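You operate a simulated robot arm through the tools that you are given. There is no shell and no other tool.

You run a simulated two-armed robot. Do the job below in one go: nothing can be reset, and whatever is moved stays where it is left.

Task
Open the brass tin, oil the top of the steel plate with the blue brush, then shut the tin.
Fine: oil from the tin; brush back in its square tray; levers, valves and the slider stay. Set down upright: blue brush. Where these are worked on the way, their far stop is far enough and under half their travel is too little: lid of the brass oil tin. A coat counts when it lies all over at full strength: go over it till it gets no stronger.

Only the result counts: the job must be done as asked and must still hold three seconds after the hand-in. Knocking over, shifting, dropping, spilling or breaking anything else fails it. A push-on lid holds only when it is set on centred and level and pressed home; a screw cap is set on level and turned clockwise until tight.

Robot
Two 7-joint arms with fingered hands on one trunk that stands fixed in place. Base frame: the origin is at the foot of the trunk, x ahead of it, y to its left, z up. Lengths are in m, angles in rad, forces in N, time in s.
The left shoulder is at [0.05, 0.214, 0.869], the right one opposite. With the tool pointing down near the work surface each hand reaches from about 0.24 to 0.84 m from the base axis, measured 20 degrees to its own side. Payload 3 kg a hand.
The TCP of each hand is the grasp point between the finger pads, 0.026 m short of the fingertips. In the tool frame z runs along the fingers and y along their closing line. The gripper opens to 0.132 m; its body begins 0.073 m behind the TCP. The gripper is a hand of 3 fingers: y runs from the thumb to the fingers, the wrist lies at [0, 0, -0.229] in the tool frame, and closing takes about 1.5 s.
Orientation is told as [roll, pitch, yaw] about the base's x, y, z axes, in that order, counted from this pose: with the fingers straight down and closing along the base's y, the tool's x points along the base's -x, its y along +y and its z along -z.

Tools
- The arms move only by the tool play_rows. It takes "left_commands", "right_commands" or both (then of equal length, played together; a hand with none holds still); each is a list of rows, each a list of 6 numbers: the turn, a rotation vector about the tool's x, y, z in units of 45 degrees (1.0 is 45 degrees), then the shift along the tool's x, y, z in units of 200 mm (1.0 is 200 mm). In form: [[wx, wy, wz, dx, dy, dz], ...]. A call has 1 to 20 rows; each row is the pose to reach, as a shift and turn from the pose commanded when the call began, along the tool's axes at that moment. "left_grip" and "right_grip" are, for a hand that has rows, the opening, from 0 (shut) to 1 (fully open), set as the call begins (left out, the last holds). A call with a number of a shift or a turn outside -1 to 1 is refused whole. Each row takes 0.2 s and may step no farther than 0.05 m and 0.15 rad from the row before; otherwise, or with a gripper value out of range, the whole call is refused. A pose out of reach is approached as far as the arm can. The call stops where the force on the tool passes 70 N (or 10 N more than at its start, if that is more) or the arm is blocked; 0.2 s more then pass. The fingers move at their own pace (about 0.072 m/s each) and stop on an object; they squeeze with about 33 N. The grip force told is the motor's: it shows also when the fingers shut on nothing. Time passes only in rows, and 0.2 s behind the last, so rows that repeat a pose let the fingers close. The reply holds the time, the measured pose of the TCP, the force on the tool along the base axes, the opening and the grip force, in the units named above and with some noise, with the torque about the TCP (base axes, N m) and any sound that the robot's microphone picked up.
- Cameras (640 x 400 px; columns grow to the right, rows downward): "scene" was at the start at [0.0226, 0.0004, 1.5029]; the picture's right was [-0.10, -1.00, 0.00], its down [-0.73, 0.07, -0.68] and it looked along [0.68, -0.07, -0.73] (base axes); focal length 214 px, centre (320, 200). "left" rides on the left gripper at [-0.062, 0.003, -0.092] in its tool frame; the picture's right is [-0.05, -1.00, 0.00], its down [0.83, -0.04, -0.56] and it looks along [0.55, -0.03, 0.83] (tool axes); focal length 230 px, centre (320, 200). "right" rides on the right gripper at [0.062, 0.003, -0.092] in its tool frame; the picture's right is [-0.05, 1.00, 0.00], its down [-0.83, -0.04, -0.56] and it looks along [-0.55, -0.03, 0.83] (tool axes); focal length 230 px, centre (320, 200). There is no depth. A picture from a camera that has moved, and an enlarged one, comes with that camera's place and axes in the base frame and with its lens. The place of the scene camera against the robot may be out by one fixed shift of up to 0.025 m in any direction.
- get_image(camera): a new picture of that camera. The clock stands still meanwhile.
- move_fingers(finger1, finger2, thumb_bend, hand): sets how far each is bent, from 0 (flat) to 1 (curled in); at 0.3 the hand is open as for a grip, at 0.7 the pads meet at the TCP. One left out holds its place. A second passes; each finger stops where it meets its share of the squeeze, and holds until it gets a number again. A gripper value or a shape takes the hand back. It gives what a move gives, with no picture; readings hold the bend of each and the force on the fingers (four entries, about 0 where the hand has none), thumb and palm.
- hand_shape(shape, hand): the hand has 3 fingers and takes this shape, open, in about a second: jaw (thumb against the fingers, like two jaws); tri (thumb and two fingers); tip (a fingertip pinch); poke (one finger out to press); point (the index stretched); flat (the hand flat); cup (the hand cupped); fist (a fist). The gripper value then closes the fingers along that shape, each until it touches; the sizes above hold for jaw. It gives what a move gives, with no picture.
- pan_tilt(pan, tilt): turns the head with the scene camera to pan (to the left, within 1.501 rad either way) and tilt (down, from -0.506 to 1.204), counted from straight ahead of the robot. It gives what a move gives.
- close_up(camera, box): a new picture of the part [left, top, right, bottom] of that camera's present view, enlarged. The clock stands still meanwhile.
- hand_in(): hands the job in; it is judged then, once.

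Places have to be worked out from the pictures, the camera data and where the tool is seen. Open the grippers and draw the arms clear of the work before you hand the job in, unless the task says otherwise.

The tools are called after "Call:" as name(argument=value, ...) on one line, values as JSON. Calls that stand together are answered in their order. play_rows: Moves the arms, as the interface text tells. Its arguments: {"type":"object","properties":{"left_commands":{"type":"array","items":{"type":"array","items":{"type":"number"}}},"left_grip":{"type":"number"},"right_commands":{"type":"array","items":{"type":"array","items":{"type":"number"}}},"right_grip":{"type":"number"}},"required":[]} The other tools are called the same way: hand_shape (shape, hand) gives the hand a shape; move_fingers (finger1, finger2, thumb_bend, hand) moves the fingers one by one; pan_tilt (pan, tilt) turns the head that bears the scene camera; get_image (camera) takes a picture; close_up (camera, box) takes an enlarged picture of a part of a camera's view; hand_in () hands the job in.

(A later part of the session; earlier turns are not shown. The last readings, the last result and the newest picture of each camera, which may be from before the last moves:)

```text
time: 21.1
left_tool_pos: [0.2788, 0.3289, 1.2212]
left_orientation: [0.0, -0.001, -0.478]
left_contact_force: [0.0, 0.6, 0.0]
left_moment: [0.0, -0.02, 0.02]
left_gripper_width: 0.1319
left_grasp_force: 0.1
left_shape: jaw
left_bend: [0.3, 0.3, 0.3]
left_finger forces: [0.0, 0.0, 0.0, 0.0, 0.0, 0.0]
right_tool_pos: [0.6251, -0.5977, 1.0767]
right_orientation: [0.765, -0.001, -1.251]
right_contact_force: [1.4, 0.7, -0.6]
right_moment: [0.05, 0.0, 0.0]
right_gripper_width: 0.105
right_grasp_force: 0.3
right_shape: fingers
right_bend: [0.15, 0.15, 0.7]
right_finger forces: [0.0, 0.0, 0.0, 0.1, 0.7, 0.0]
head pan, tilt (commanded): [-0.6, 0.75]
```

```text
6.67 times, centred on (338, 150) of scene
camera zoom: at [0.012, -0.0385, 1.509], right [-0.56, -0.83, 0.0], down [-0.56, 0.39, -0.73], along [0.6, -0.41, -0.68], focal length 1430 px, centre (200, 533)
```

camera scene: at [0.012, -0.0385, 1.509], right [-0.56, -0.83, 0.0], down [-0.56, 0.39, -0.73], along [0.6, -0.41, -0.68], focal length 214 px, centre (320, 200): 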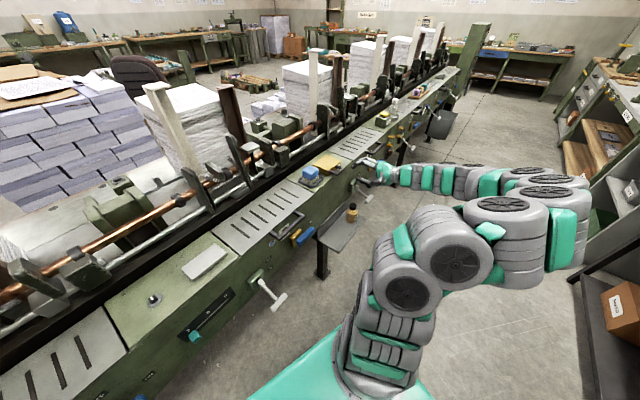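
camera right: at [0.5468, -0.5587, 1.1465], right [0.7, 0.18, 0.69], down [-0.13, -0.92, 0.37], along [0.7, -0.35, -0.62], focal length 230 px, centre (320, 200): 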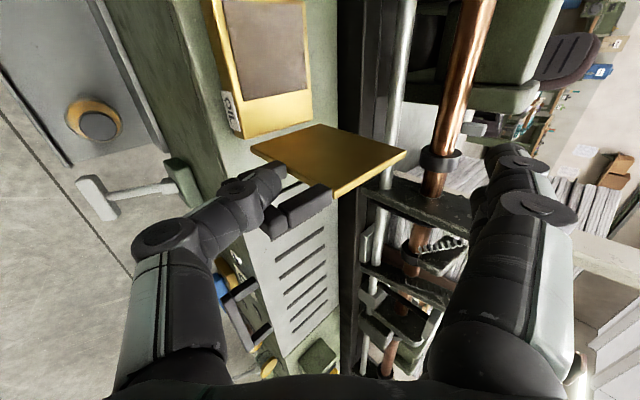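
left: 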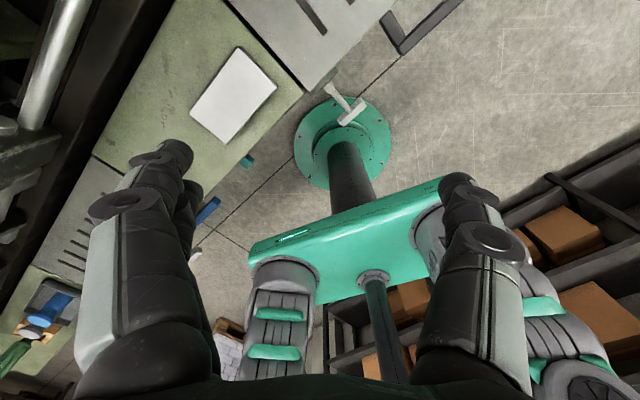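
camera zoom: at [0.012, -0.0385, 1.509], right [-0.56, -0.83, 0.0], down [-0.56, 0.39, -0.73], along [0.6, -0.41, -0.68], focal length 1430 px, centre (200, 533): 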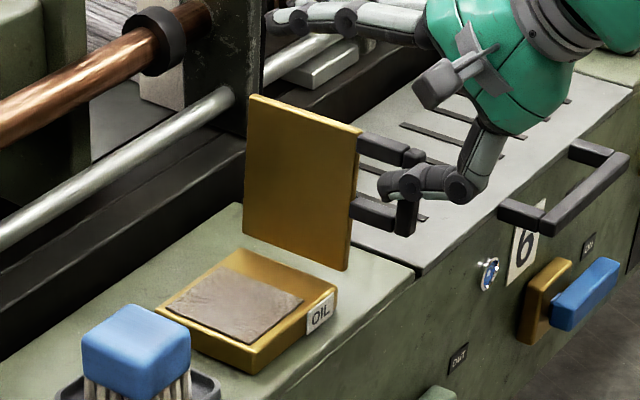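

The lid stands near vertical (≈90–95°) with light contact. I push further to the right to reach well past vertical or its stop.

Call:
play_rows(right_commands=[[0, 0, 0, -0.03, 0, 0], [0, 0, 0, -0.06, -0.003, 0.003], [0, 0, 0, -0.09, -0.006, 0.006], [0, 0, 0, -0.12, -0.01, 0.011], [0, 0, 0, -0.15, -0.016, 0.017]])

Call:
get_image(camera="right")

Call:
close_up(camera="scene", box=[290, 120, 386, 180])

```text
time: 22.3
left_tool_pos: [0.2789, 0.3294, 1.22]
left_orientation: [0.0, 0.0, -0.479]
left_contact_force: [0.6, -0.3, -1.0]
left_moment: [0.02, 0.04, 0.0]
left_gripper_width: 0.1319
left_grasp_force: 0.0
left_shape: jaw
left_bend: [0.3, 0.3, 0.3]
left_finger forces: [0.0, 0.1, 0.0, 0.0, 0.1, 0.0]
right_tool_pos: [0.634, -0.6259, 1.0721]
right_orientation: [0.766, -0.003, -1.251]
right_contact_force: [-0.1, 0.1, 0.1]
right_moment: [0.01, 0.02, -0.01]
right_gripper_width: 0.1051
right_grasp_force: 0.1
right_shape: fingers
right_bend: [0.15, 0.15, 0.7]
right_finger forces: [0.1, 0.0, 0.0, 0.0, 0.3, 0.0]
head pan, tilt (commanded): [-0.6, 0.75]
```

```text
taken
camera right: at [0.5566, -0.5876, 1.1422], right [0.7, 0.18, 0.69], down [-0.14, -0.92, 0.37], along [0.7, -0.36, -0.62], focal length 230 px, centre (320, 200)
```

right: 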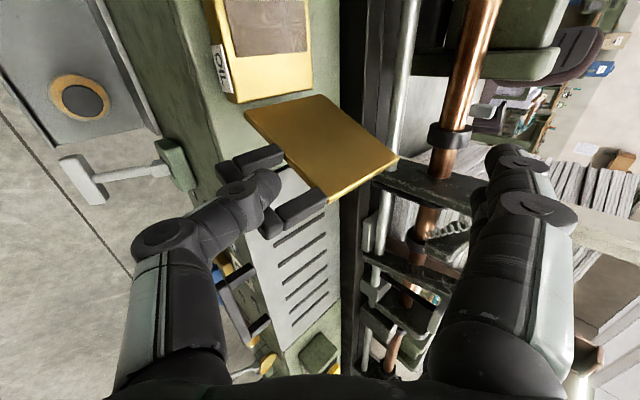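

```text
6.67 times, centred on (338, 150) of scene
camera zoom: at [0.012, -0.0385, 1.509], right [-0.56, -0.83, 0.0], down [-0.56, 0.39, -0.73], along [0.6, -0.41, -0.68], focal length 1430 px, centre (200, 533)
```

zoom: 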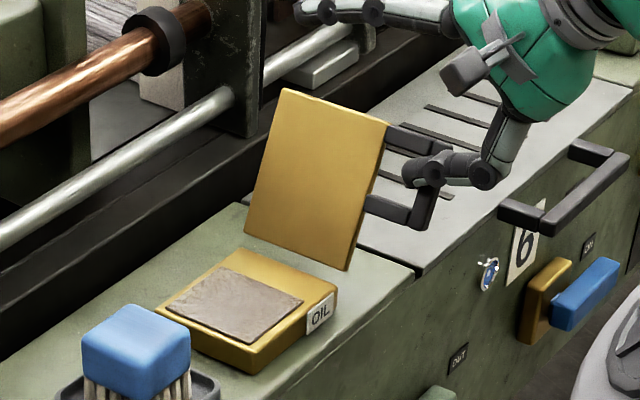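

The lid now leans past vertical at roughly 110° and follows with only 0.3 N, so the hinge holds it by friction. I draw the thumb off toward +b, then up and back.

Call:
play_rows(right_commands=[[0, 0, 0, 0.05, 0, 0], [0, 0, 0, 0.1, 0, 0], [0, 0, 0, 0.14, -0.01, -0.06], [0, 0, 0, 0.16, -0.02, -0.14], [0, 0, 0, 0.2, -0.03, -0.24], [0, 0, 0, 0.25, -0.04, -0.34], [0, 0, 0, 0.3, -0.044, -0.4]])

Call:
close_up(camera="scene", box=[290, 120, 386, 180])

```text
time: 23.9
left_tool_pos: [0.2775, 0.329, 1.2204]
left_orientation: [0.0, -0.002, -0.48]
left_contact_force: [-0.7, -0.6, 0.6]
left_moment: [0.02, -0.01, 0.0]
left_gripper_width: 0.1319
left_grasp_force: 0.1
left_shape: jaw
left_bend: [0.3, 0.3, 0.3]
left_finger forces: [0.0, 0.0, 0.1, 0.0, 0.0, 0.1]
right_tool_pos: [0.556, -0.5871, 1.1235]
right_orientation: [0.765, -0.003, -1.251]
right_contact_force: [0.6, -0.2, 0.1]
right_moment: [-0.03, 0.01, 0.03]
right_gripper_width: 0.105
right_grasp_force: 0.0
right_shape: fingers
right_bend: [0.15, 0.15, 0.7]
right_finger forces: [0.1, 0.1, 0.0, 0.0, 0.0, 0.1]
head pan, tilt (commanded): [-0.6, 0.75]
```

```text
6.67 times, centred on (338, 150) of scene
camera zoom: at [0.012, -0.0385, 1.509], right [-0.56, -0.83, 0.0], down [-0.56, 0.39, -0.73], along [0.6, -0.41, -0.68], focal length 1430 px, centre (200, 533)
```

zoom: 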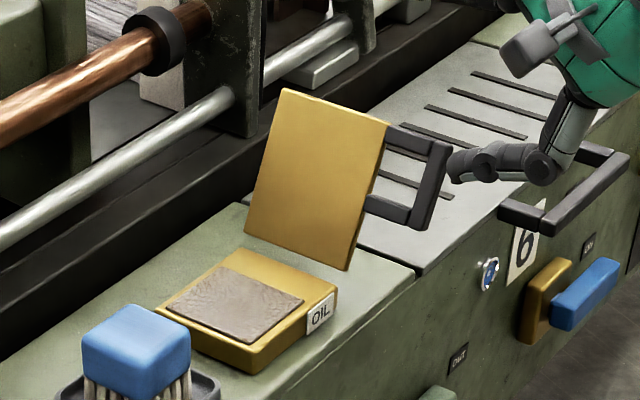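

The lid stays open and the oil surface lies just under the rim. I turn the right hand back to pointing down, open the jaw, and move it above the brush.

Call:
play_rows(right_commands=[[0.139, 0, 0, 0, 0.01, -0.01], [0.278, 0, 0, 0, 0.02, -0.02], [0.417, 0, 0, 0, 0.03, -0.03], [0.556, 0, 0, 0, 0.04, -0.04], [0.695, 0, 0, 0, 0.05, -0.05], [0.834, 0, 0, 0, 0.06, -0.06], [0.974, 0, 0, 0, 0.069, -0.072]], right_grip=0.85)

Call:
play_rows(right_commands=[[0, 0, 0, 0.1, 0.1, 0], [0, 0, 0, 0.22, 0.22, 0.02], [0, 0, 0, 0.33, 0.34, 0.08], [0, 0, 0, 0.44, 0.455, 0.16], [0, 0, 0, 0.55, 0.57, 0.24], [0, 0, 0, 0.62, 0.65, 0.3], [0, 0, 0, 0.66, 0.6825, 0.3175]])

Call:
get_image(camera="right")

Call:
get_image(camera="scene")

```text
time: 25.5
left_tool_pos: [0.2781, 0.3278, 1.2204]
left_orientation: [-0.001, 0.0, -0.479]
left_contact_force: [0.2, -1.1, -0.2]
left_moment: [-0.02, 0.01, 0.01]
left_gripper_width: 0.132
left_grasp_force: 0.1
left_shape: jaw
left_bend: [0.3, 0.3, 0.3]
left_finger forces: [0.1, 0.0, 0.0, 0.0, 0.1, 0.1]
right_tool_pos: [0.5555, -0.5872, 1.1458]
right_orientation: [0.0, -0.002, -1.252]
right_contact_force: [-0.3, 0.3, -0.1]
right_moment: [0.0, -0.03, -0.01]
right_gripper_width: 0.1125
right_grasp_force: 0.0
right_shape: jaw
right_bend: [0.54, 0.54, 0.5]
right_finger forces: [0.0, 0.1, 0.0, 0.1, 0.0, 0.0]
head pan, tilt (commanded): [-0.6, 0.75]
```

```text
time: 27.1
left_tool_pos: [0.2786, 0.3281, 1.22]
left_orientation: [0.0, -0.001, -0.478]
left_contact_force: [0.6, -0.9, 0.3]
left_moment: [-0.02, -0.02, 0.0]
left_gripper_width: 0.1318
left_grasp_force: 0.0
left_shape: jaw
left_bend: [0.3, 0.3, 0.3]
left_finger forces: [0.0, 0.0, 0.0, 0.0, 0.0, 0.0]
right_tool_pos: [0.6458, -0.4198, 1.0813]
right_orientation: [0.002, -0.002, -1.256]
right_contact_force: [0.1, -0.4, 0.2]
right_moment: [-0.03, -0.02, 0.02]
right_gripper_width: 0.1121
right_grasp_force: 0.1
right_shape: jaw
right_bend: [0.54, 0.54, 0.5]
right_finger forces: [0.1, 0.0, 0.1, 0.0, 0.1, 0.1]
head pan, tilt (commanded): [-0.6, 0.75]
```

```text
taken
camera right: at [0.6287, -0.3599, 1.1739], right [0.96, 0.26, 0.0], down [0.22, -0.8, 0.56], along [0.15, -0.54, -0.83], focal length 230 px, centre (320, 200)
```

right: 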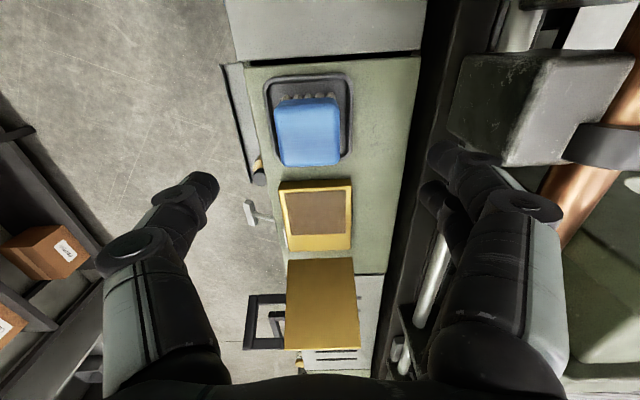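

```text
taken
camera scene: at [0.012, -0.0385, 1.509], right [-0.56, -0.83, 0.0], down [-0.56, 0.39, -0.73], along [0.6, -0.41, -0.68], focal length 214 px, centre (320, 200)
```

scene: 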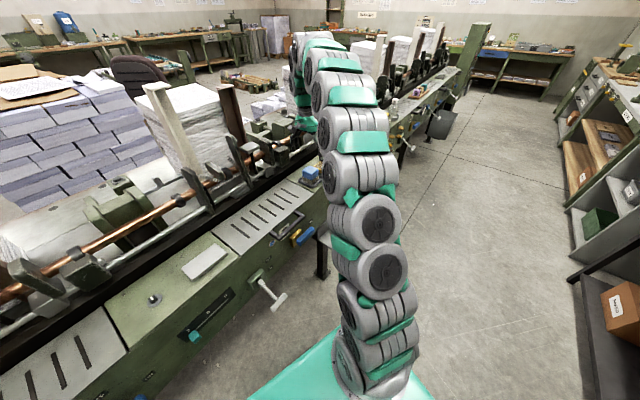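

The brush lies slightly ahead of the picture centre. I zoom in to measure its centre and turn.

Call:
close_up(camera="right", box=[230, 50, 390, 270])

Call:
close_up(camera="right", box=[244, 60, 372, 180])

```text
1.82 times, centred on (310, 160) of right
camera zoom: at [0.6287, -0.3599, 1.1739], right [0.96, 0.26, 0.0], down [0.22, -0.8, 0.56], along [0.15, -0.54, -0.83], focal length 418 px, centre (338, 273)
```

zoom: 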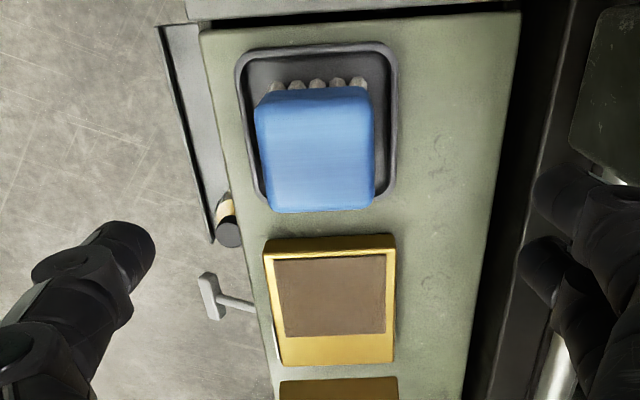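

```text
3.33 times, centred on (308, 120) of right
camera zoom: at [0.6287, -0.3599, 1.1739], right [0.96, 0.26, 0.0], down [0.22, -0.8, 0.56], along [0.15, -0.54, -0.83], focal length 767 px, centre (360, 467)
```

zoom: 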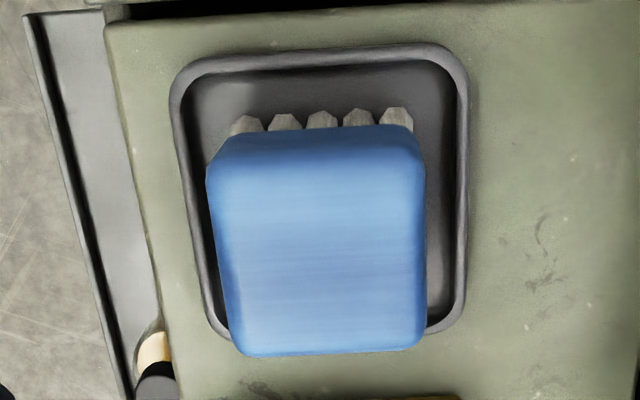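

The brush centre is about 10 mm nearer than the TCP, its block top at z≈0.99, block ≈0.05 square and in line with the hand. I shift, set the jaw to ~0.09 and lower so that the pads straddle the block.

Call:
play_rows(right_commands=[[0, 0, 0, 0.005, -0.03, 0.03], [0, 0, 0, 0.005, -0.0525, 0.1], [0, 0, 0, 0.005, -0.0525, 0.18], [0, 0, 0, 0.005, -0.0525, 0.26], [0, 0, 0, 0.005, -0.0525, 0.33]], right_grip=0.7)

Call:
get_image(camera="right")

Call:
close_up(camera="scene", box=[270, 130, 366, 190])

```text
time: 28.3
left_tool_pos: [0.2781, 0.3287, 1.2202]
left_orientation: [0.001, 0.0, -0.477]
left_contact_force: [-0.6, 1.1, -0.1]
left_moment: [-0.03, -0.03, 0.02]
left_gripper_width: 0.1319
left_grasp_force: 0.0
left_shape: jaw
left_bend: [0.3, 0.3, 0.3]
left_finger forces: [0.0, 0.0, 0.0, 0.1, 0.0, 0.0]
right_tool_pos: [0.6348, -0.4209, 1.0141]
right_orientation: [0.0, -0.001, -1.25]
right_contact_force: [-0.6, -0.1, -0.4]
right_moment: [-0.01, 0.02, 0.01]
right_gripper_width: 0.0927
right_grasp_force: 0.1
right_shape: jaw
right_bend: [0.67, 0.67, 0.64]
right_finger forces: [0.0, 0.0, 0.0, 0.1, 0.0, 0.1]
head pan, tilt (commanded): [-0.6, 0.75]
```

```text
taken
camera right: at [0.6184, -0.3619, 1.1073], right [0.96, 0.26, 0.0], down [0.22, -0.8, 0.56], along [0.15, -0.54, -0.83], focal length 230 px, centre (320, 200)
```

right: 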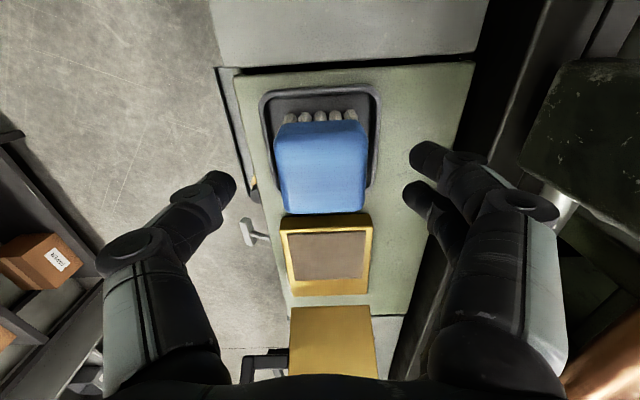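

```text
6.67 times, centred on (318, 160) of scene
camera zoom: at [0.012, -0.0385, 1.509], right [-0.56, -0.83, 0.0], down [-0.56, 0.39, -0.73], along [0.6, -0.41, -0.68], focal length 1430 px, centre (333, 467)
```

zoom: 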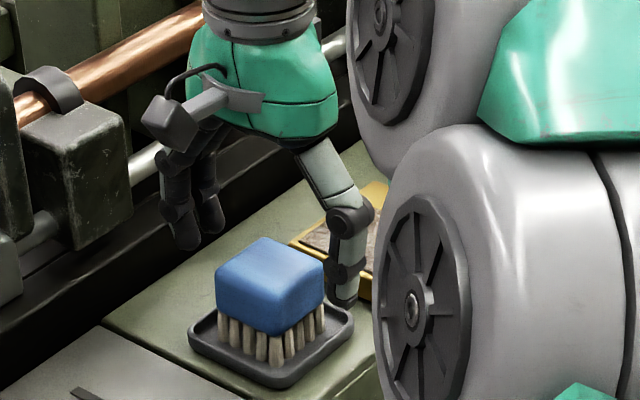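

The block is centred between thumb and fingers. I lower the last 40 mm (fingertips to ≈0.948, still above the tray rim).

Call:
play_rows(right_commands=[[0, 0, 0, 0, 0, 0.05], [0, 0, 0, 0, 0, 0.1], [0, 0, 0, 0, 0, 0.15], [0, 0, 0, 0, 0, 0.19]])

Call:
get_image(camera="right")

Call:
close_up(camera="scene", box=[270, 130, 366, 190])

```text
time: 29.3
left_tool_pos: [0.2782, 0.3286, 1.2205]
left_orientation: [-0.001, 0.0, -0.478]
left_contact_force: [-0.3, 0.2, 0.0]
left_moment: [-0.01, 0.01, -0.02]
left_gripper_width: 0.132
left_grasp_force: 0.1
left_shape: jaw
left_bend: [0.3, 0.3, 0.3]
left_finger forces: [0.0, 0.0, 0.0, 0.0, 0.0, 0.0]
right_tool_pos: [0.6364, -0.4223, 0.9766]
right_orientation: [-0.001, -0.002, -1.252]
right_contact_force: [0.4, -0.3, 0.0]
right_moment: [0.0, 0.01, 0.0]
right_gripper_width: 0.0926
right_grasp_force: 0.0
right_shape: jaw
right_bend: [0.67, 0.67, 0.64]
right_finger forces: [0.0, 0.0, 0.0, 0.1, 0.0, 0.0]
head pan, tilt (commanded): [-0.6, 0.75]
```

```text
taken
camera right: at [0.6191, -0.3626, 1.0693], right [0.96, 0.26, 0.0], down [0.22, -0.8, 0.56], along [0.15, -0.54, -0.83], focal length 230 px, centre (320, 200)
```

right: 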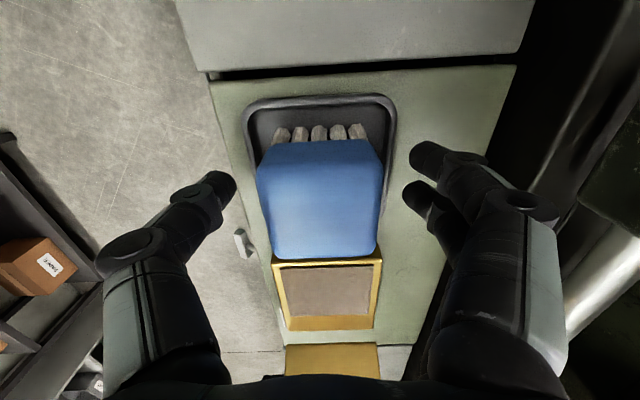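

```text
6.67 times, centred on (318, 160) of scene
camera zoom: at [0.012, -0.0385, 1.509], right [-0.56, -0.83, 0.0], down [-0.56, 0.39, -0.73], along [0.6, -0.41, -0.68], focal length 1430 px, centre (333, 467)
```

zoom: 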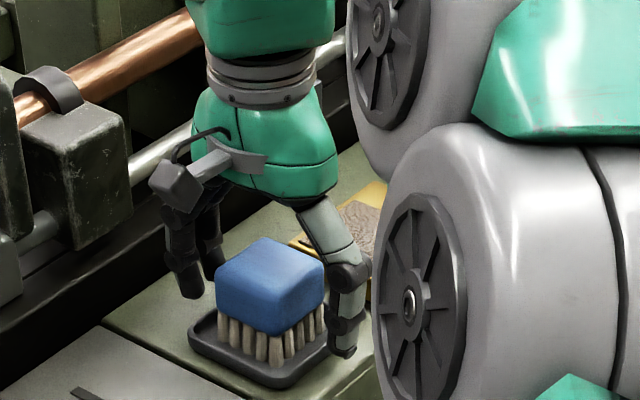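

Block straddled well, TCP about 1 cm below its top. I close the jaw on it.

Call:
play_rows(right_commands=[[0, 0, 0, 0, 0, 0], [0, 0, 0, 0, 0, 0], [0, 0, 0, 0, 0, 0], [0, 0, 0, 0, 0, 0], [0, 0, 0, 0, 0, 0], [0, 0, 0, 0, 0, 0]], right_grip=0.0)

Call:
get_image(camera="right")

Call:
close_up(camera="scene", box=[270, 130, 366, 190])

```text
time: 30.7
left_tool_pos: [0.2785, 0.3278, 1.221]
left_orientation: [0.001, -0.001, -0.478]
left_contact_force: [0.6, 0.6, -0.1]
left_moment: [-0.02, 0.0, 0.04]
left_gripper_width: 0.1318
left_grasp_force: 0.2
left_shape: jaw
left_bend: [0.3, 0.3, 0.3]
left_finger forces: [0.1, 0.0, 0.1, 0.0, 0.1, 0.0]
right_tool_pos: [0.6356, -0.4219, 0.9774]
right_orientation: [0.0, -0.001, -1.252]
right_contact_force: [-0.1, 0.3, -0.4]
right_moment: [0.01, 0.0, -0.01]
right_gripper_width: 0.0452
right_grasp_force: 33.0
right_shape: jaw
right_bend: [0.74, 0.74, 0.7]
right_finger forces: [14.7, 14.7, 0.0, 0.0, 30.3, 0.0]
head pan, tilt (commanded): [-0.6, 0.75]
```

```text
taken
camera right: at [0.6191, -0.3625, 1.0694], right [0.96, 0.26, 0.0], down [0.22, -0.8, 0.56], along [0.15, -0.54, -0.83], focal length 230 px, centre (320, 200)
```

right: 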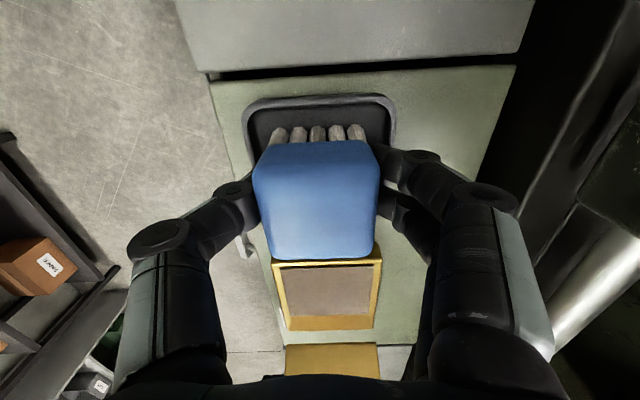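

```text
6.67 times, centred on (318, 160) of scene
camera zoom: at [0.012, -0.0385, 1.509], right [-0.56, -0.83, 0.0], down [-0.56, 0.39, -0.73], along [0.6, -0.41, -0.68], focal length 1430 px, centre (333, 467)
```

zoom: 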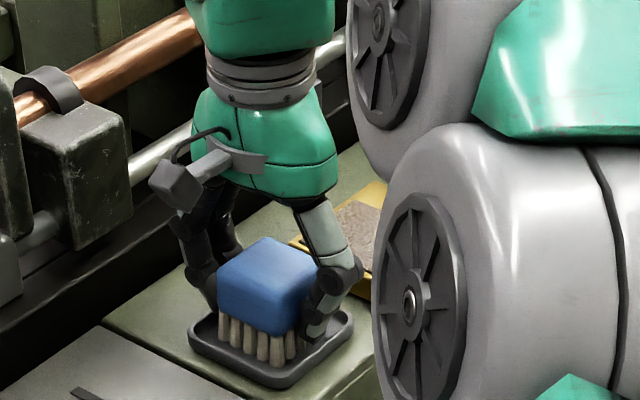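

The brush is held (30 N, width 0.045). Before lifting I zoom in on the tin's inside to judge the oil level against the rim, as it decides how high I should hold the block.

Call:
close_up(camera="right", box=[260, 240, 400, 350])

Call:
close_up(camera="scene", box=[300, 140, 364, 180])

```text
3.64 times, centred on (330, 295) of right
camera zoom: at [0.6191, -0.3625, 1.0694], right [0.96, 0.26, 0.0], down [0.22, -0.8, 0.56], along [0.15, -0.54, -0.83], focal length 837 px, centre (284, -146)
```

zoom: 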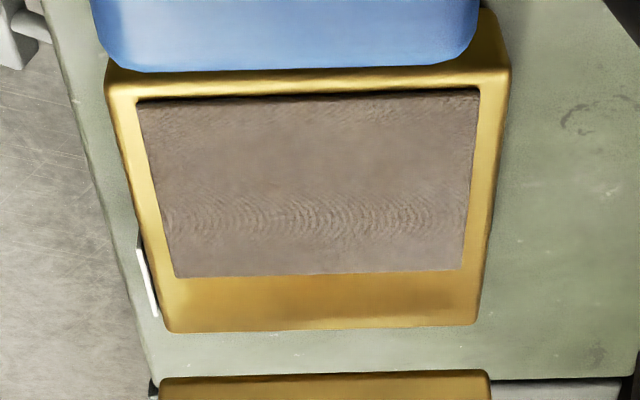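

```text
10.00 times, centred on (332, 160) of scene
camera zoom: at [0.012, -0.0385, 1.509], right [-0.56, -0.83, 0.0], down [-0.56, 0.39, -0.73], along [0.6, -0.41, -0.68], focal length 2145 px, centre (200, 600)
```

zoom: 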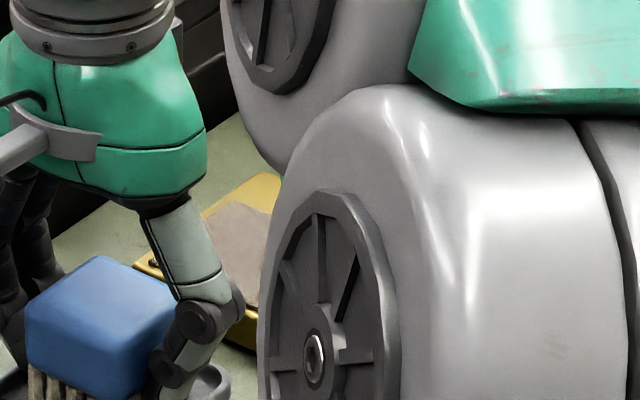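

The oil surface lies close under the rim (z≈0.955), oil area about d 0.121–0.189 and b −0.037 to −0.099, so the present hold (tips ≈24 mm below the fingertips) suffices. I lift the brush and then carry it dry toward the plate to measure the plate first.

Call:
play_rows(right_commands=[[0, 0, 0, 0, 0, -0.05], [0, 0, 0, 0, 0, -0.12], [0, 0, 0, 0, 0, -0.22], [0, 0, 0, 0, 0, -0.34], [0, 0, 0, 0, 0, -0.45], [0, 0, 0, 0, 0, -0.5]])

Call:
get_image(camera="right")

Call:
close_up(camera="scene", box=[270, 120, 382, 190])

```text
time: 32.1
left_tool_pos: [0.2788, 0.3284, 1.2205]
left_orientation: [0.0, 0.0, -0.48]
left_contact_force: [0.0, -0.2, 0.2]
left_moment: [0.01, 0.02, 0.0]
left_gripper_width: 0.1321
left_grasp_force: 0.1
left_shape: jaw
left_bend: [0.3, 0.3, 0.3]
left_finger forces: [0.0, 0.1, 0.0, 0.0, 0.1, 0.0]
right_tool_pos: [0.6342, -0.4215, 1.0757]
right_orientation: [0.001, -0.002, -1.25]
right_contact_force: [-0.1, 0.0, -0.8]
right_moment: [0.02, -0.01, 0.0]
right_gripper_width: 0.0453
right_grasp_force: 32.7
right_shape: jaw
right_bend: [0.74, 0.74, 0.7]
right_finger forces: [14.2, 14.4, 0.0, 0.0, 30.3, 0.1]
head pan, tilt (commanded): [-0.6, 0.75]
```

```text
taken
camera right: at [0.6179, -0.3624, 1.1685], right [0.96, 0.26, 0.0], down [0.22, -0.8, 0.56], along [0.15, -0.54, -0.83], focal length 230 px, centre (320, 200)
```

right: 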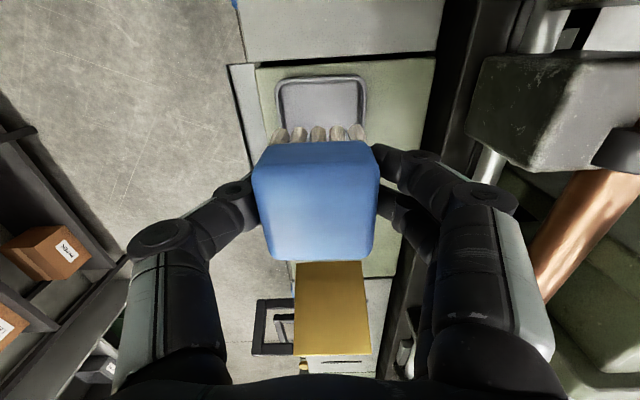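

```text
5.71 times, centred on (326, 155) of scene
camera zoom: at [0.012, -0.0385, 1.509], right [-0.56, -0.83, 0.0], down [-0.56, 0.39, -0.73], along [0.6, -0.41, -0.68], focal length 1226 px, centre (286, 457)
```

zoom: 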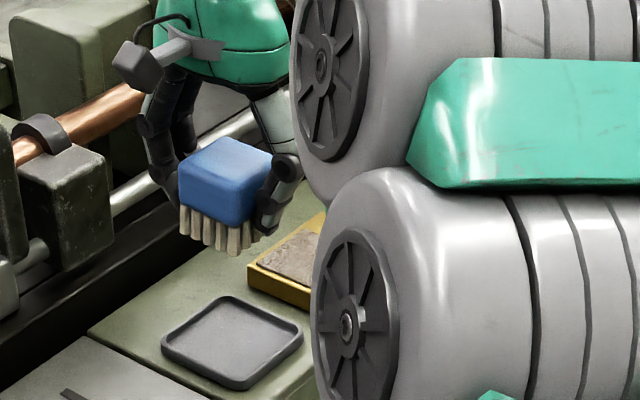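

The brush is safely in the grip. I carry it level along the bench (+b) towards the plate and tilt the head there to look.

Call:
play_rows(right_commands=[[0, 0, 0, 0.06, 0, 0], [0, 0, 0, 0.2, 0.01, 0], [0, 0, 0, 0.36, 0.02, 0], [0, 0, 0, 0.52, 0.03, 0], [0, 0, 0, 0.68, 0.04, 0], [0, 0, 0, 0.84, 0.05, 0], [0, 0, 0, 1.0, 0.055, 0]])

Call:
play_rows(right_commands=[[0, 0, 0, 0.16, 0, 0], [0, 0, 0, 0.32, 0, 0], [0, 0, 0, 0.48, 0, 0], [0, 0, 0, 0.64, 0, 0], [0, 0, 0, 0.8, 0, 0], [0, 0, 0, 0.94, 0, 0], [0, 0, 0, 1.0, 0, 0]])

Call:
pan_tilt(pan=0.1, tilt=0.9)

Call:
get_image(camera="right")

Call:
get_image(camera="scene")

```text
time: 33.7
left_tool_pos: [0.2784, 0.3282, 1.2198]
left_orientation: [0.0, 0.0, -0.478]
left_contact_force: [-0.1, 0.3, 0.1]
left_moment: [-0.05, -0.03, 0.01]
left_gripper_width: 0.1319
left_grasp_force: 0.1
left_shape: jaw
left_bend: [0.3, 0.3, 0.3]
left_finger forces: [0.0, 0.1, 0.0, 0.1, 0.0, 0.0]
right_tool_pos: [0.5816, -0.2273, 1.0765]
right_orientation: [-0.001, -0.001, -1.253]
right_contact_force: [-0.1, 0.4, -0.5]
right_moment: [-0.02, 0.0, -0.01]
right_gripper_width: 0.0448
right_grasp_force: 32.3
right_shape: jaw
right_bend: [0.74, 0.74, 0.7]
right_finger forces: [14.4, 14.5, 0.1, 0.0, 30.0, 0.0]
head pan, tilt (commanded): [-0.6, 0.75]
```

```text
time: 35.3
left_tool_pos: [0.2782, 0.3299, 1.2204]
left_orientation: [0.0, 0.0, -0.479]
left_contact_force: [1.0, 0.6, 0.1]
left_moment: [0.04, -0.02, -0.01]
left_gripper_width: 0.1319
left_grasp_force: 0.1
left_shape: jaw
left_bend: [0.3, 0.3, 0.3]
left_finger forces: [0.0, 0.0, 0.1, 0.1, 0.0, 0.1]
right_tool_pos: [0.5197, -0.0387, 1.0758]
right_orientation: [0.0, -0.003, -1.251]
right_contact_force: [0.4, 0.3, 0.1]
right_moment: [0.03, -0.01, 0.04]
right_gripper_width: 0.0446
right_grasp_force: 32.8
right_shape: jaw
right_bend: [0.74, 0.74, 0.7]
right_finger forces: [14.4, 14.6, 0.0, 0.1, 30.1, 0.1]
head pan, tilt (commanded): [-0.6, 0.75]
```

```text
time: 36.4
left_tool_pos: [0.2782, 0.3285, 1.2204]
left_orientation: [0.001, 0.0, -0.478]
left_contact_force: [0.2, 0.0, -1.1]
left_moment: [0.01, -0.01, 0.0]
left_gripper_width: 0.1316
left_grasp_force: 0.1
left_shape: jaw
left_bend: [0.3, 0.3, 0.3]
left_finger forces: [0.1, 0.1, 0.0, 0.0, 0.1, 0.1]
right_tool_pos: [0.5204, -0.0391, 1.0768]
right_orientation: [0.0, -0.002, -1.252]
right_contact_force: [0.4, 0.5, -0.8]
right_moment: [-0.01, 0.0, 0.0]
right_gripper_width: 0.0448
right_grasp_force: 33.0
right_shape: jaw
right_bend: [0.74, 0.74, 0.7]
right_finger forces: [14.4, 14.4, 0.0, 0.0, 30.1, 0.0]
head pan, tilt (commanded): [0.099, 0.901]
```

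```text
taken
camera right: at [0.5036, 0.0198, 1.1681], right [0.96, 0.26, 0.0], down [0.22, -0.8, 0.56], along [0.15, -0.54, -0.83], focal length 230 px, centre (320, 200)
```

right: 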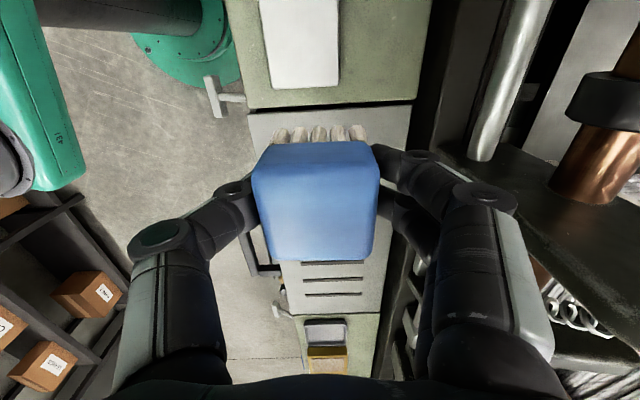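

```text
taken
camera scene: at [0.0187, 0.0157, 1.4971], right [0.1, -1.0, 0.0], down [-0.78, -0.08, -0.62], along [0.62, 0.06, -0.78], focal length 214 px, centre (320, 200)
```

scene: 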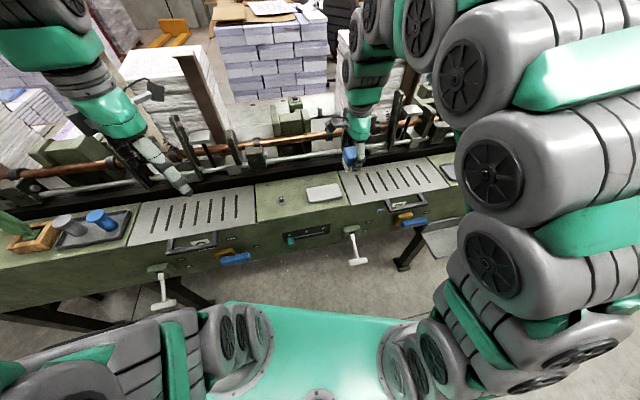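

The plate's right edge shows at the top of the picture. I rise and go a little further so the whole plate is in view.

Call:
play_rows(right_commands=[[0, 0, 0, 0.06, 0, -0.15], [0, 0, 0, 0.12, 0, -0.3], [0, 0, 0, 0.18, 0, -0.45], [0, 0, 0, 0.24, 0, -0.6], [0, 0, 0, 0.275, 0, -0.65]])

Call:
get_image(camera="right")

Call:
close_up(camera="right", box=[220, 0, 380, 130])

Call:
close_up(camera="scene", box=[250, 150, 378, 230])

```text
time: 37.6
left_tool_pos: [0.2785, 0.3285, 1.2199]
left_orientation: [0.0, 0.0, -0.477]
left_contact_force: [-0.1, 0.8, 0.0]
left_moment: [-0.01, -0.02, 0.03]
left_gripper_width: 0.1319
left_grasp_force: 0.1
left_shape: jaw
left_bend: [0.3, 0.3, 0.3]
left_finger forces: [0.0, 0.1, 0.0, 0.0, 0.1, 0.1]
right_tool_pos: [0.5027, 0.0121, 1.2054]
right_orientation: [0.001, -0.003, -1.251]
right_contact_force: [0.0, -1.1, -1.2]
right_moment: [0.01, 0.01, -0.01]
right_gripper_width: 0.0448
right_grasp_force: 32.8
right_shape: jaw
right_bend: [0.74, 0.74, 0.7]
right_finger forces: [15.0, 14.9, 0.1, 0.1, 30.0, 0.1]
head pan, tilt (commanded): [0.099, 0.901]
```

```text
taken
camera right: at [0.4856, 0.0723, 1.2982], right [0.96, 0.26, 0.0], down [0.22, -0.8, 0.56], along [0.15, -0.54, -0.83], focal length 230 px, centre (320, 200)
```

right: 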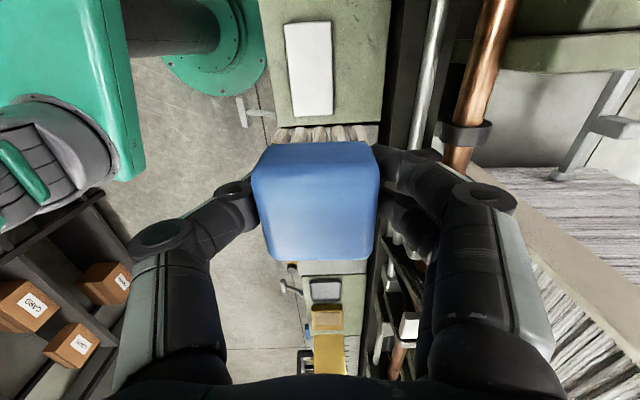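

```text
3.08 times, centred on (300, 65) of right
camera zoom: at [0.4856, 0.0723, 1.2982], right [0.96, 0.26, 0.0], down [0.22, -0.8, 0.56], along [0.15, -0.54, -0.83], focal length 708 px, centre (382, 615)
```

zoom: 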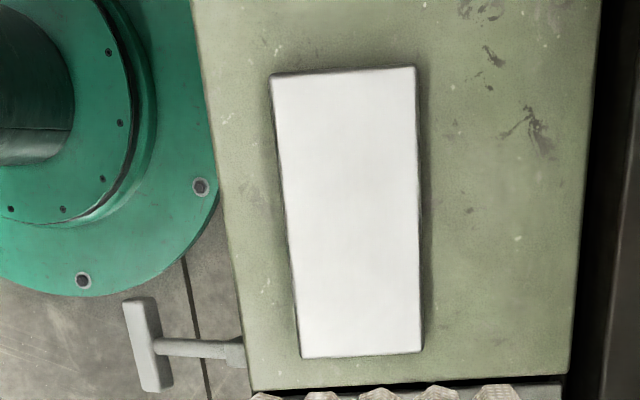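

```text
5.00 times, centred on (314, 190) of scene
camera zoom: at [0.0187, 0.0158, 1.4971], right [0.1, -1.0, 0.0], down [-0.78, -0.08, -0.62], along [0.62, 0.06, -0.78], focal length 1072 px, centre (350, 250)
```

zoom: 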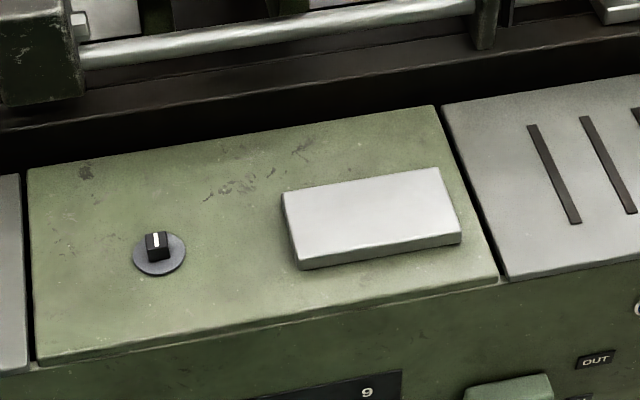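

The plate measures about d 0.123–0.181, b 0.467–0.578 (58 × 111 mm), in line with the hand, top near z≈0.936. Now I carry the brush back along the bench to above the open tin.

Call:
play_rows(right_commands=[[0, 0, 0, -0.15, 0, 0.1], [0, 0, 0, -0.32, 0, 0.2], [0, 0, 0, -0.5, 0, 0.32], [0, 0, 0, -0.68, 0, 0.44], [0, 0, 0, -0.84, 0, 0.56], [0, 0, 0, -1.0, 0, 0.65]])

Call:
play_rows(right_commands=[[0, 0, 0, -0.17, 0, 0], [0, 0, 0, -0.34, 0, 0], [0, 0, 0, -0.51, 0, 0], [0, 0, 0, -0.68, 0, 0], [0, 0, 0, -0.84, 0, 0], [0, 0, 0, -1.0, 0, 0]])

Call:
play_rows(right_commands=[[0, 0, 0, -0.15, -0.01, 0], [0, 0, 0, -0.31, -0.02, 0], [0, 0, 0, -0.47, -0.03, 0], [0, 0, 0, -0.62, -0.04, 0], [0, 0, 0, -0.72, -0.05, 0], [0, 0, 0, -0.772, -0.05, 0], [0, 0, 0, -0.772, -0.05, 0]])

Call:
pan_tilt(pan=-0.6, tilt=0.75)

Call:
get_image(camera="right")

Call:
close_up(camera="scene", box=[270, 110, 398, 190])

```text
time: 39.0
left_tool_pos: [0.2779, 0.3284, 1.2198]
left_orientation: [0.001, 0.001, -0.478]
left_contact_force: [0.4, -0.1, -0.9]
left_moment: [0.02, 0.04, 0.01]
left_gripper_width: 0.1317
left_grasp_force: 0.1
left_shape: jaw
left_bend: [0.3, 0.3, 0.3]
left_finger forces: [0.0, 0.1, 0.1, 0.0, 0.1, 0.0]
right_tool_pos: [0.565, -0.1756, 1.0739]
right_orientation: [0.002, -0.003, -1.251]
right_contact_force: [0.0, 0.3, -1.1]
right_moment: [0.0, 0.0, -0.01]
right_gripper_width: 0.0444
right_grasp_force: 33.1
right_shape: jaw
right_bend: [0.74, 0.74, 0.7]
right_finger forces: [15.5, 15.4, 0.0, 0.1, 29.8, 0.0]
head pan, tilt (commanded): [0.099, 0.901]
```

```text
time: 40.4
left_tool_pos: [0.2786, 0.329, 1.2196]
left_orientation: [0.0, 0.001, -0.478]
left_contact_force: [-0.6, 0.9, 0.1]
left_moment: [0.01, -0.02, 0.0]
left_gripper_width: 0.132
left_grasp_force: 0.1
left_shape: jaw
left_bend: [0.3, 0.3, 0.3]
left_finger forces: [0.0, 0.0, 0.0, 0.1, 0.1, 0.0]
right_tool_pos: [0.6283, -0.3654, 1.0756]
right_orientation: [0.0, -0.002, -1.251]
right_contact_force: [0.6, -0.4, -0.6]
right_moment: [0.0, 0.0, -0.02]
right_gripper_width: 0.044
right_grasp_force: 32.8
right_shape: jaw
right_bend: [0.74, 0.74, 0.7]
right_finger forces: [15.5, 15.5, 0.1, 0.1, 29.7, 0.1]
head pan, tilt (commanded): [0.099, 0.901]
```

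```text
time: 42.0
left_tool_pos: [0.2785, 0.3291, 1.2197]
left_orientation: [0.001, -0.001, -0.478]
left_contact_force: [-0.1, 0.1, -0.4]
left_moment: [0.02, 0.02, 0.02]
left_gripper_width: 0.1318
left_grasp_force: 0.0
left_shape: jaw
left_bend: [0.3, 0.3, 0.3]
left_finger forces: [0.0, 0.1, 0.1, 0.0, 0.1, 0.1]
right_tool_pos: [0.6683, -0.5154, 1.0768]
right_orientation: [-0.001, -0.002, -1.252]
right_contact_force: [-0.3, 0.6, -0.6]
right_moment: [0.0, 0.0, 0.0]
right_gripper_width: 0.0444
right_grasp_force: 32.7
right_shape: jaw
right_bend: [0.74, 0.74, 0.7]
right_finger forces: [15.7, 15.6, 0.1, 0.0, 29.7, 0.0]
head pan, tilt (commanded): [0.099, 0.901]
```

```text
time: 43.1
left_tool_pos: [0.2781, 0.3293, 1.2207]
left_orientation: [-0.002, 0.001, -0.477]
left_contact_force: [-0.7, -0.3, 0.0]
left_moment: [-0.03, 0.01, -0.01]
left_gripper_width: 0.1317
left_grasp_force: 0.1
left_shape: jaw
left_bend: [0.3, 0.3, 0.3]
left_finger forces: [0.0, 0.0, 0.0, 0.0, 0.0, 0.0]
right_tool_pos: [0.6677, -0.5153, 1.0766]
right_orientation: [-0.001, -0.002, -1.251]
right_contact_force: [-0.3, 0.4, -0.3]
right_moment: [0.01, 0.01, -0.01]
right_gripper_width: 0.0443
right_grasp_force: 33.4
right_shape: jaw
right_bend: [0.74, 0.74, 0.7]
right_finger forces: [15.6, 15.5, 0.0, 0.0, 29.7, 0.0]
head pan, tilt (commanded): [-0.6, 0.75]
```

```text
taken
camera right: at [0.6511, -0.4567, 1.1697], right [0.96, 0.26, 0.0], down [0.22, -0.8, 0.56], along [0.15, -0.54, -0.83], focal length 230 px, centre (320, 200)
```

right: 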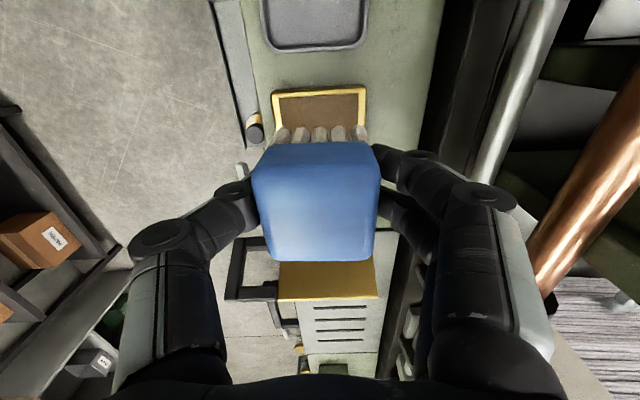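

```text
5.00 times, centred on (334, 150) of scene
camera zoom: at [0.012, -0.0385, 1.509], right [-0.56, -0.83, 0.0], down [-0.56, 0.38, -0.73], along [0.6, -0.41, -0.68], focal length 1072 px, centre (250, 450)
```

zoom: 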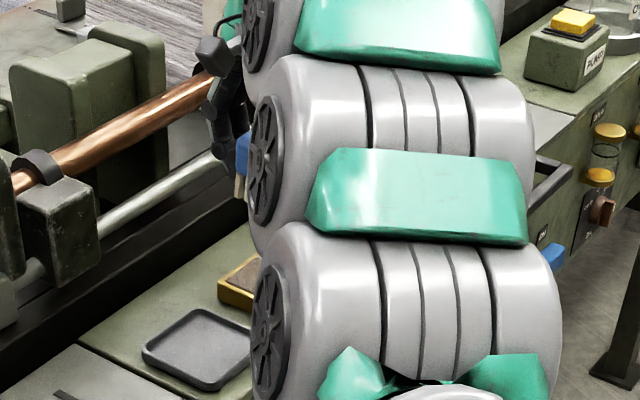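

The brush is lined up over the oil (rim columns centred on the brush, oil visible ahead of it). I lower slowly until the bristle tips should be just in the oil.

Call:
play_rows(right_commands=[[0, 0, 0, 0, 0, 0.08], [0, 0, 0, 0, 0, 0.16], [0, 0, 0, 0, 0, 0.24], [0, 0, 0, 0, 0, 0.31], [0, 0, 0, 0, 0, 0.35], [0, 0, 0, 0, 0, 0.383]])

Call:
get_image(camera="right")

```text
time: 44.5
left_tool_pos: [0.2788, 0.3278, 1.22]
left_orientation: [-0.001, -0.001, -0.476]
left_contact_force: [0.4, 0.4, 0.5]
left_moment: [-0.02, 0.02, -0.01]
left_gripper_width: 0.1319
left_grasp_force: 0.1
left_shape: jaw
left_bend: [0.3, 0.3, 0.3]
left_finger forces: [0.0, 0.0, 0.0, 0.0, 0.1, 0.0]
right_tool_pos: [0.6661, -0.5164, 1.0009]
right_orientation: [0.001, 0.0, -1.254]
right_contact_force: [0.1, 0.2, -0.7]
right_moment: [0.0, 0.0, -0.02]
right_gripper_width: 0.0442
right_grasp_force: 32.9
right_shape: jaw
right_bend: [0.74, 0.74, 0.7]
right_finger forces: [15.7, 15.6, 0.1, 0.0, 29.7, 0.0]
head pan, tilt (commanded): [-0.6, 0.75]
```

```text
taken
camera right: at [0.6506, -0.4565, 1.093], right [0.96, 0.26, 0.0], down [0.22, -0.8, 0.56], along [0.15, -0.54, -0.83], focal length 230 px, centre (320, 200)
```

right: 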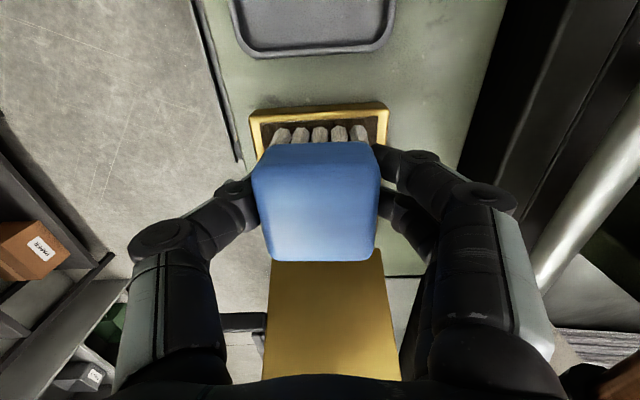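

No contact force yet and the bristles are inside the rim. I go 10 mm deeper, keeping the fingertips just above the rim.

Call:
play_rows(right_commands=[[0, 0, 0, 0, 0, 0.02], [0, 0, 0, 0, 0, 0.04], [0, 0, 0, 0, 0, 0.054], [0, 0, 0, 0, 0, 0.054], [0, 0, 0, 0, 0, 0.054]])

Call:
close_up(camera="right", box=[230, 80, 410, 190])

```text
time: 45.7
left_tool_pos: [0.2783, 0.3286, 1.2209]
left_orientation: [-0.001, -0.001, -0.479]
left_contact_force: [-0.1, 0.9, 0.3]
left_moment: [-0.01, -0.02, 0.04]
left_gripper_width: 0.132
left_grasp_force: 0.0
left_shape: jaw
left_bend: [0.3, 0.3, 0.3]
left_finger forces: [0.0, 0.1, 0.1, 0.0, 0.0, 0.0]
right_tool_pos: [0.668, -0.5166, 0.9881]
right_orientation: [0.003, -0.003, -1.251]
right_contact_force: [2.0, 2.6, 10.2]
right_moment: [-0.02, 0.13, -0.04]
right_gripper_width: 0.0447
right_grasp_force: 33.2
right_shape: jaw
right_bend: [0.74, 0.74, 0.71]
right_finger forces: [18.7, 18.6, 0.0, 0.0, 28.7, 0.0]
head pan, tilt (commanded): [-0.6, 0.75]
```

```text
3.56 times, centred on (320, 135) of right
camera zoom: at [0.651, -0.4569, 1.0819], right [0.96, 0.26, 0.0], down [0.22, -0.8, 0.56], along [0.15, -0.54, -0.83], focal length 818 px, centre (320, 431)
```

zoom: 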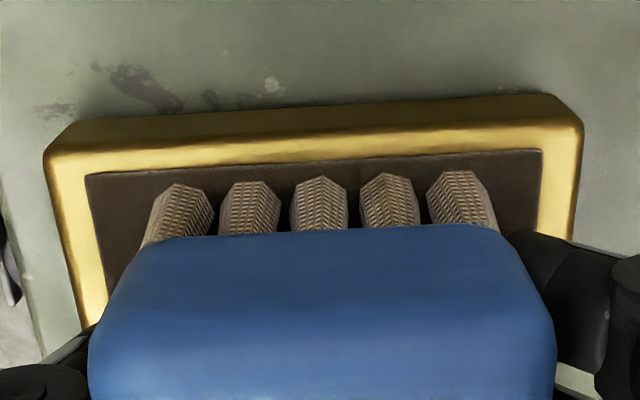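

There is about 10 N of upward contact: the bristles press on the oil pad, and their look has changed to a darker lattice. I lift the brush straight up and check the bristles.

Call:
play_rows(right_commands=[[0, 0, 0, 0, 0, -0.02], [0, 0, 0, 0, 0, -0.06], [0, 0, 0, 0, 0, -0.14], [0, 0, 0, 0, 0, -0.24], [0, 0, 0, 0, 0, -0.36], [0, 0, 0, 0, 0, -0.437]])

Call:
close_up(camera="right", box=[230, 60, 410, 190])

Call:
get_image(camera="scene")

```text
time: 47.1
left_tool_pos: [0.2781, 0.328, 1.2209]
left_orientation: [0.002, -0.001, -0.479]
left_contact_force: [-0.3, 0.3, 0.0]
left_moment: [0.02, -0.01, 0.02]
left_gripper_width: 0.1316
left_grasp_force: 0.0
left_shape: jaw
left_bend: [0.3, 0.3, 0.3]
left_finger forces: [0.0, 0.0, 0.0, 0.0, 0.0, 0.0]
right_tool_pos: [0.6664, -0.5147, 1.0761]
right_orientation: [0.0, -0.002, -1.251]
right_contact_force: [0.2, 0.5, -0.4]
right_moment: [-0.03, 0.02, 0.02]
right_gripper_width: 0.0448
right_grasp_force: 33.0
right_shape: jaw
right_bend: [0.74, 0.74, 0.71]
right_finger forces: [17.8, 17.8, 0.1, 0.0, 33.5, 0.0]
head pan, tilt (commanded): [-0.6, 0.75]
```

```text
3.08 times, centred on (320, 125) of right
camera zoom: at [0.6503, -0.4562, 1.1693], right [0.96, 0.26, 0.0], down [0.22, -0.8, 0.56], along [0.15, -0.54, -0.83], focal length 708 px, centre (320, 431)
```

zoom: 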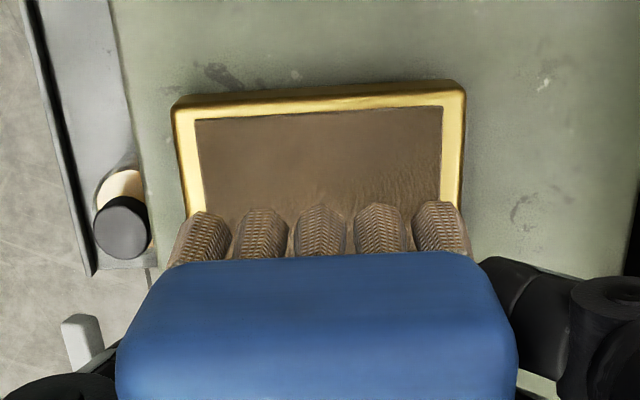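

```text
taken
camera scene: at [0.012, -0.0385, 1.509], right [-0.56, -0.83, 0.0], down [-0.56, 0.39, -0.73], along [0.6, -0.41, -0.68], focal length 214 px, centre (320, 200)
```

scene: 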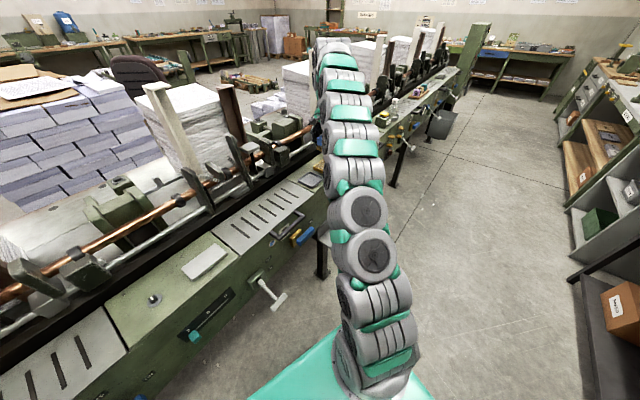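

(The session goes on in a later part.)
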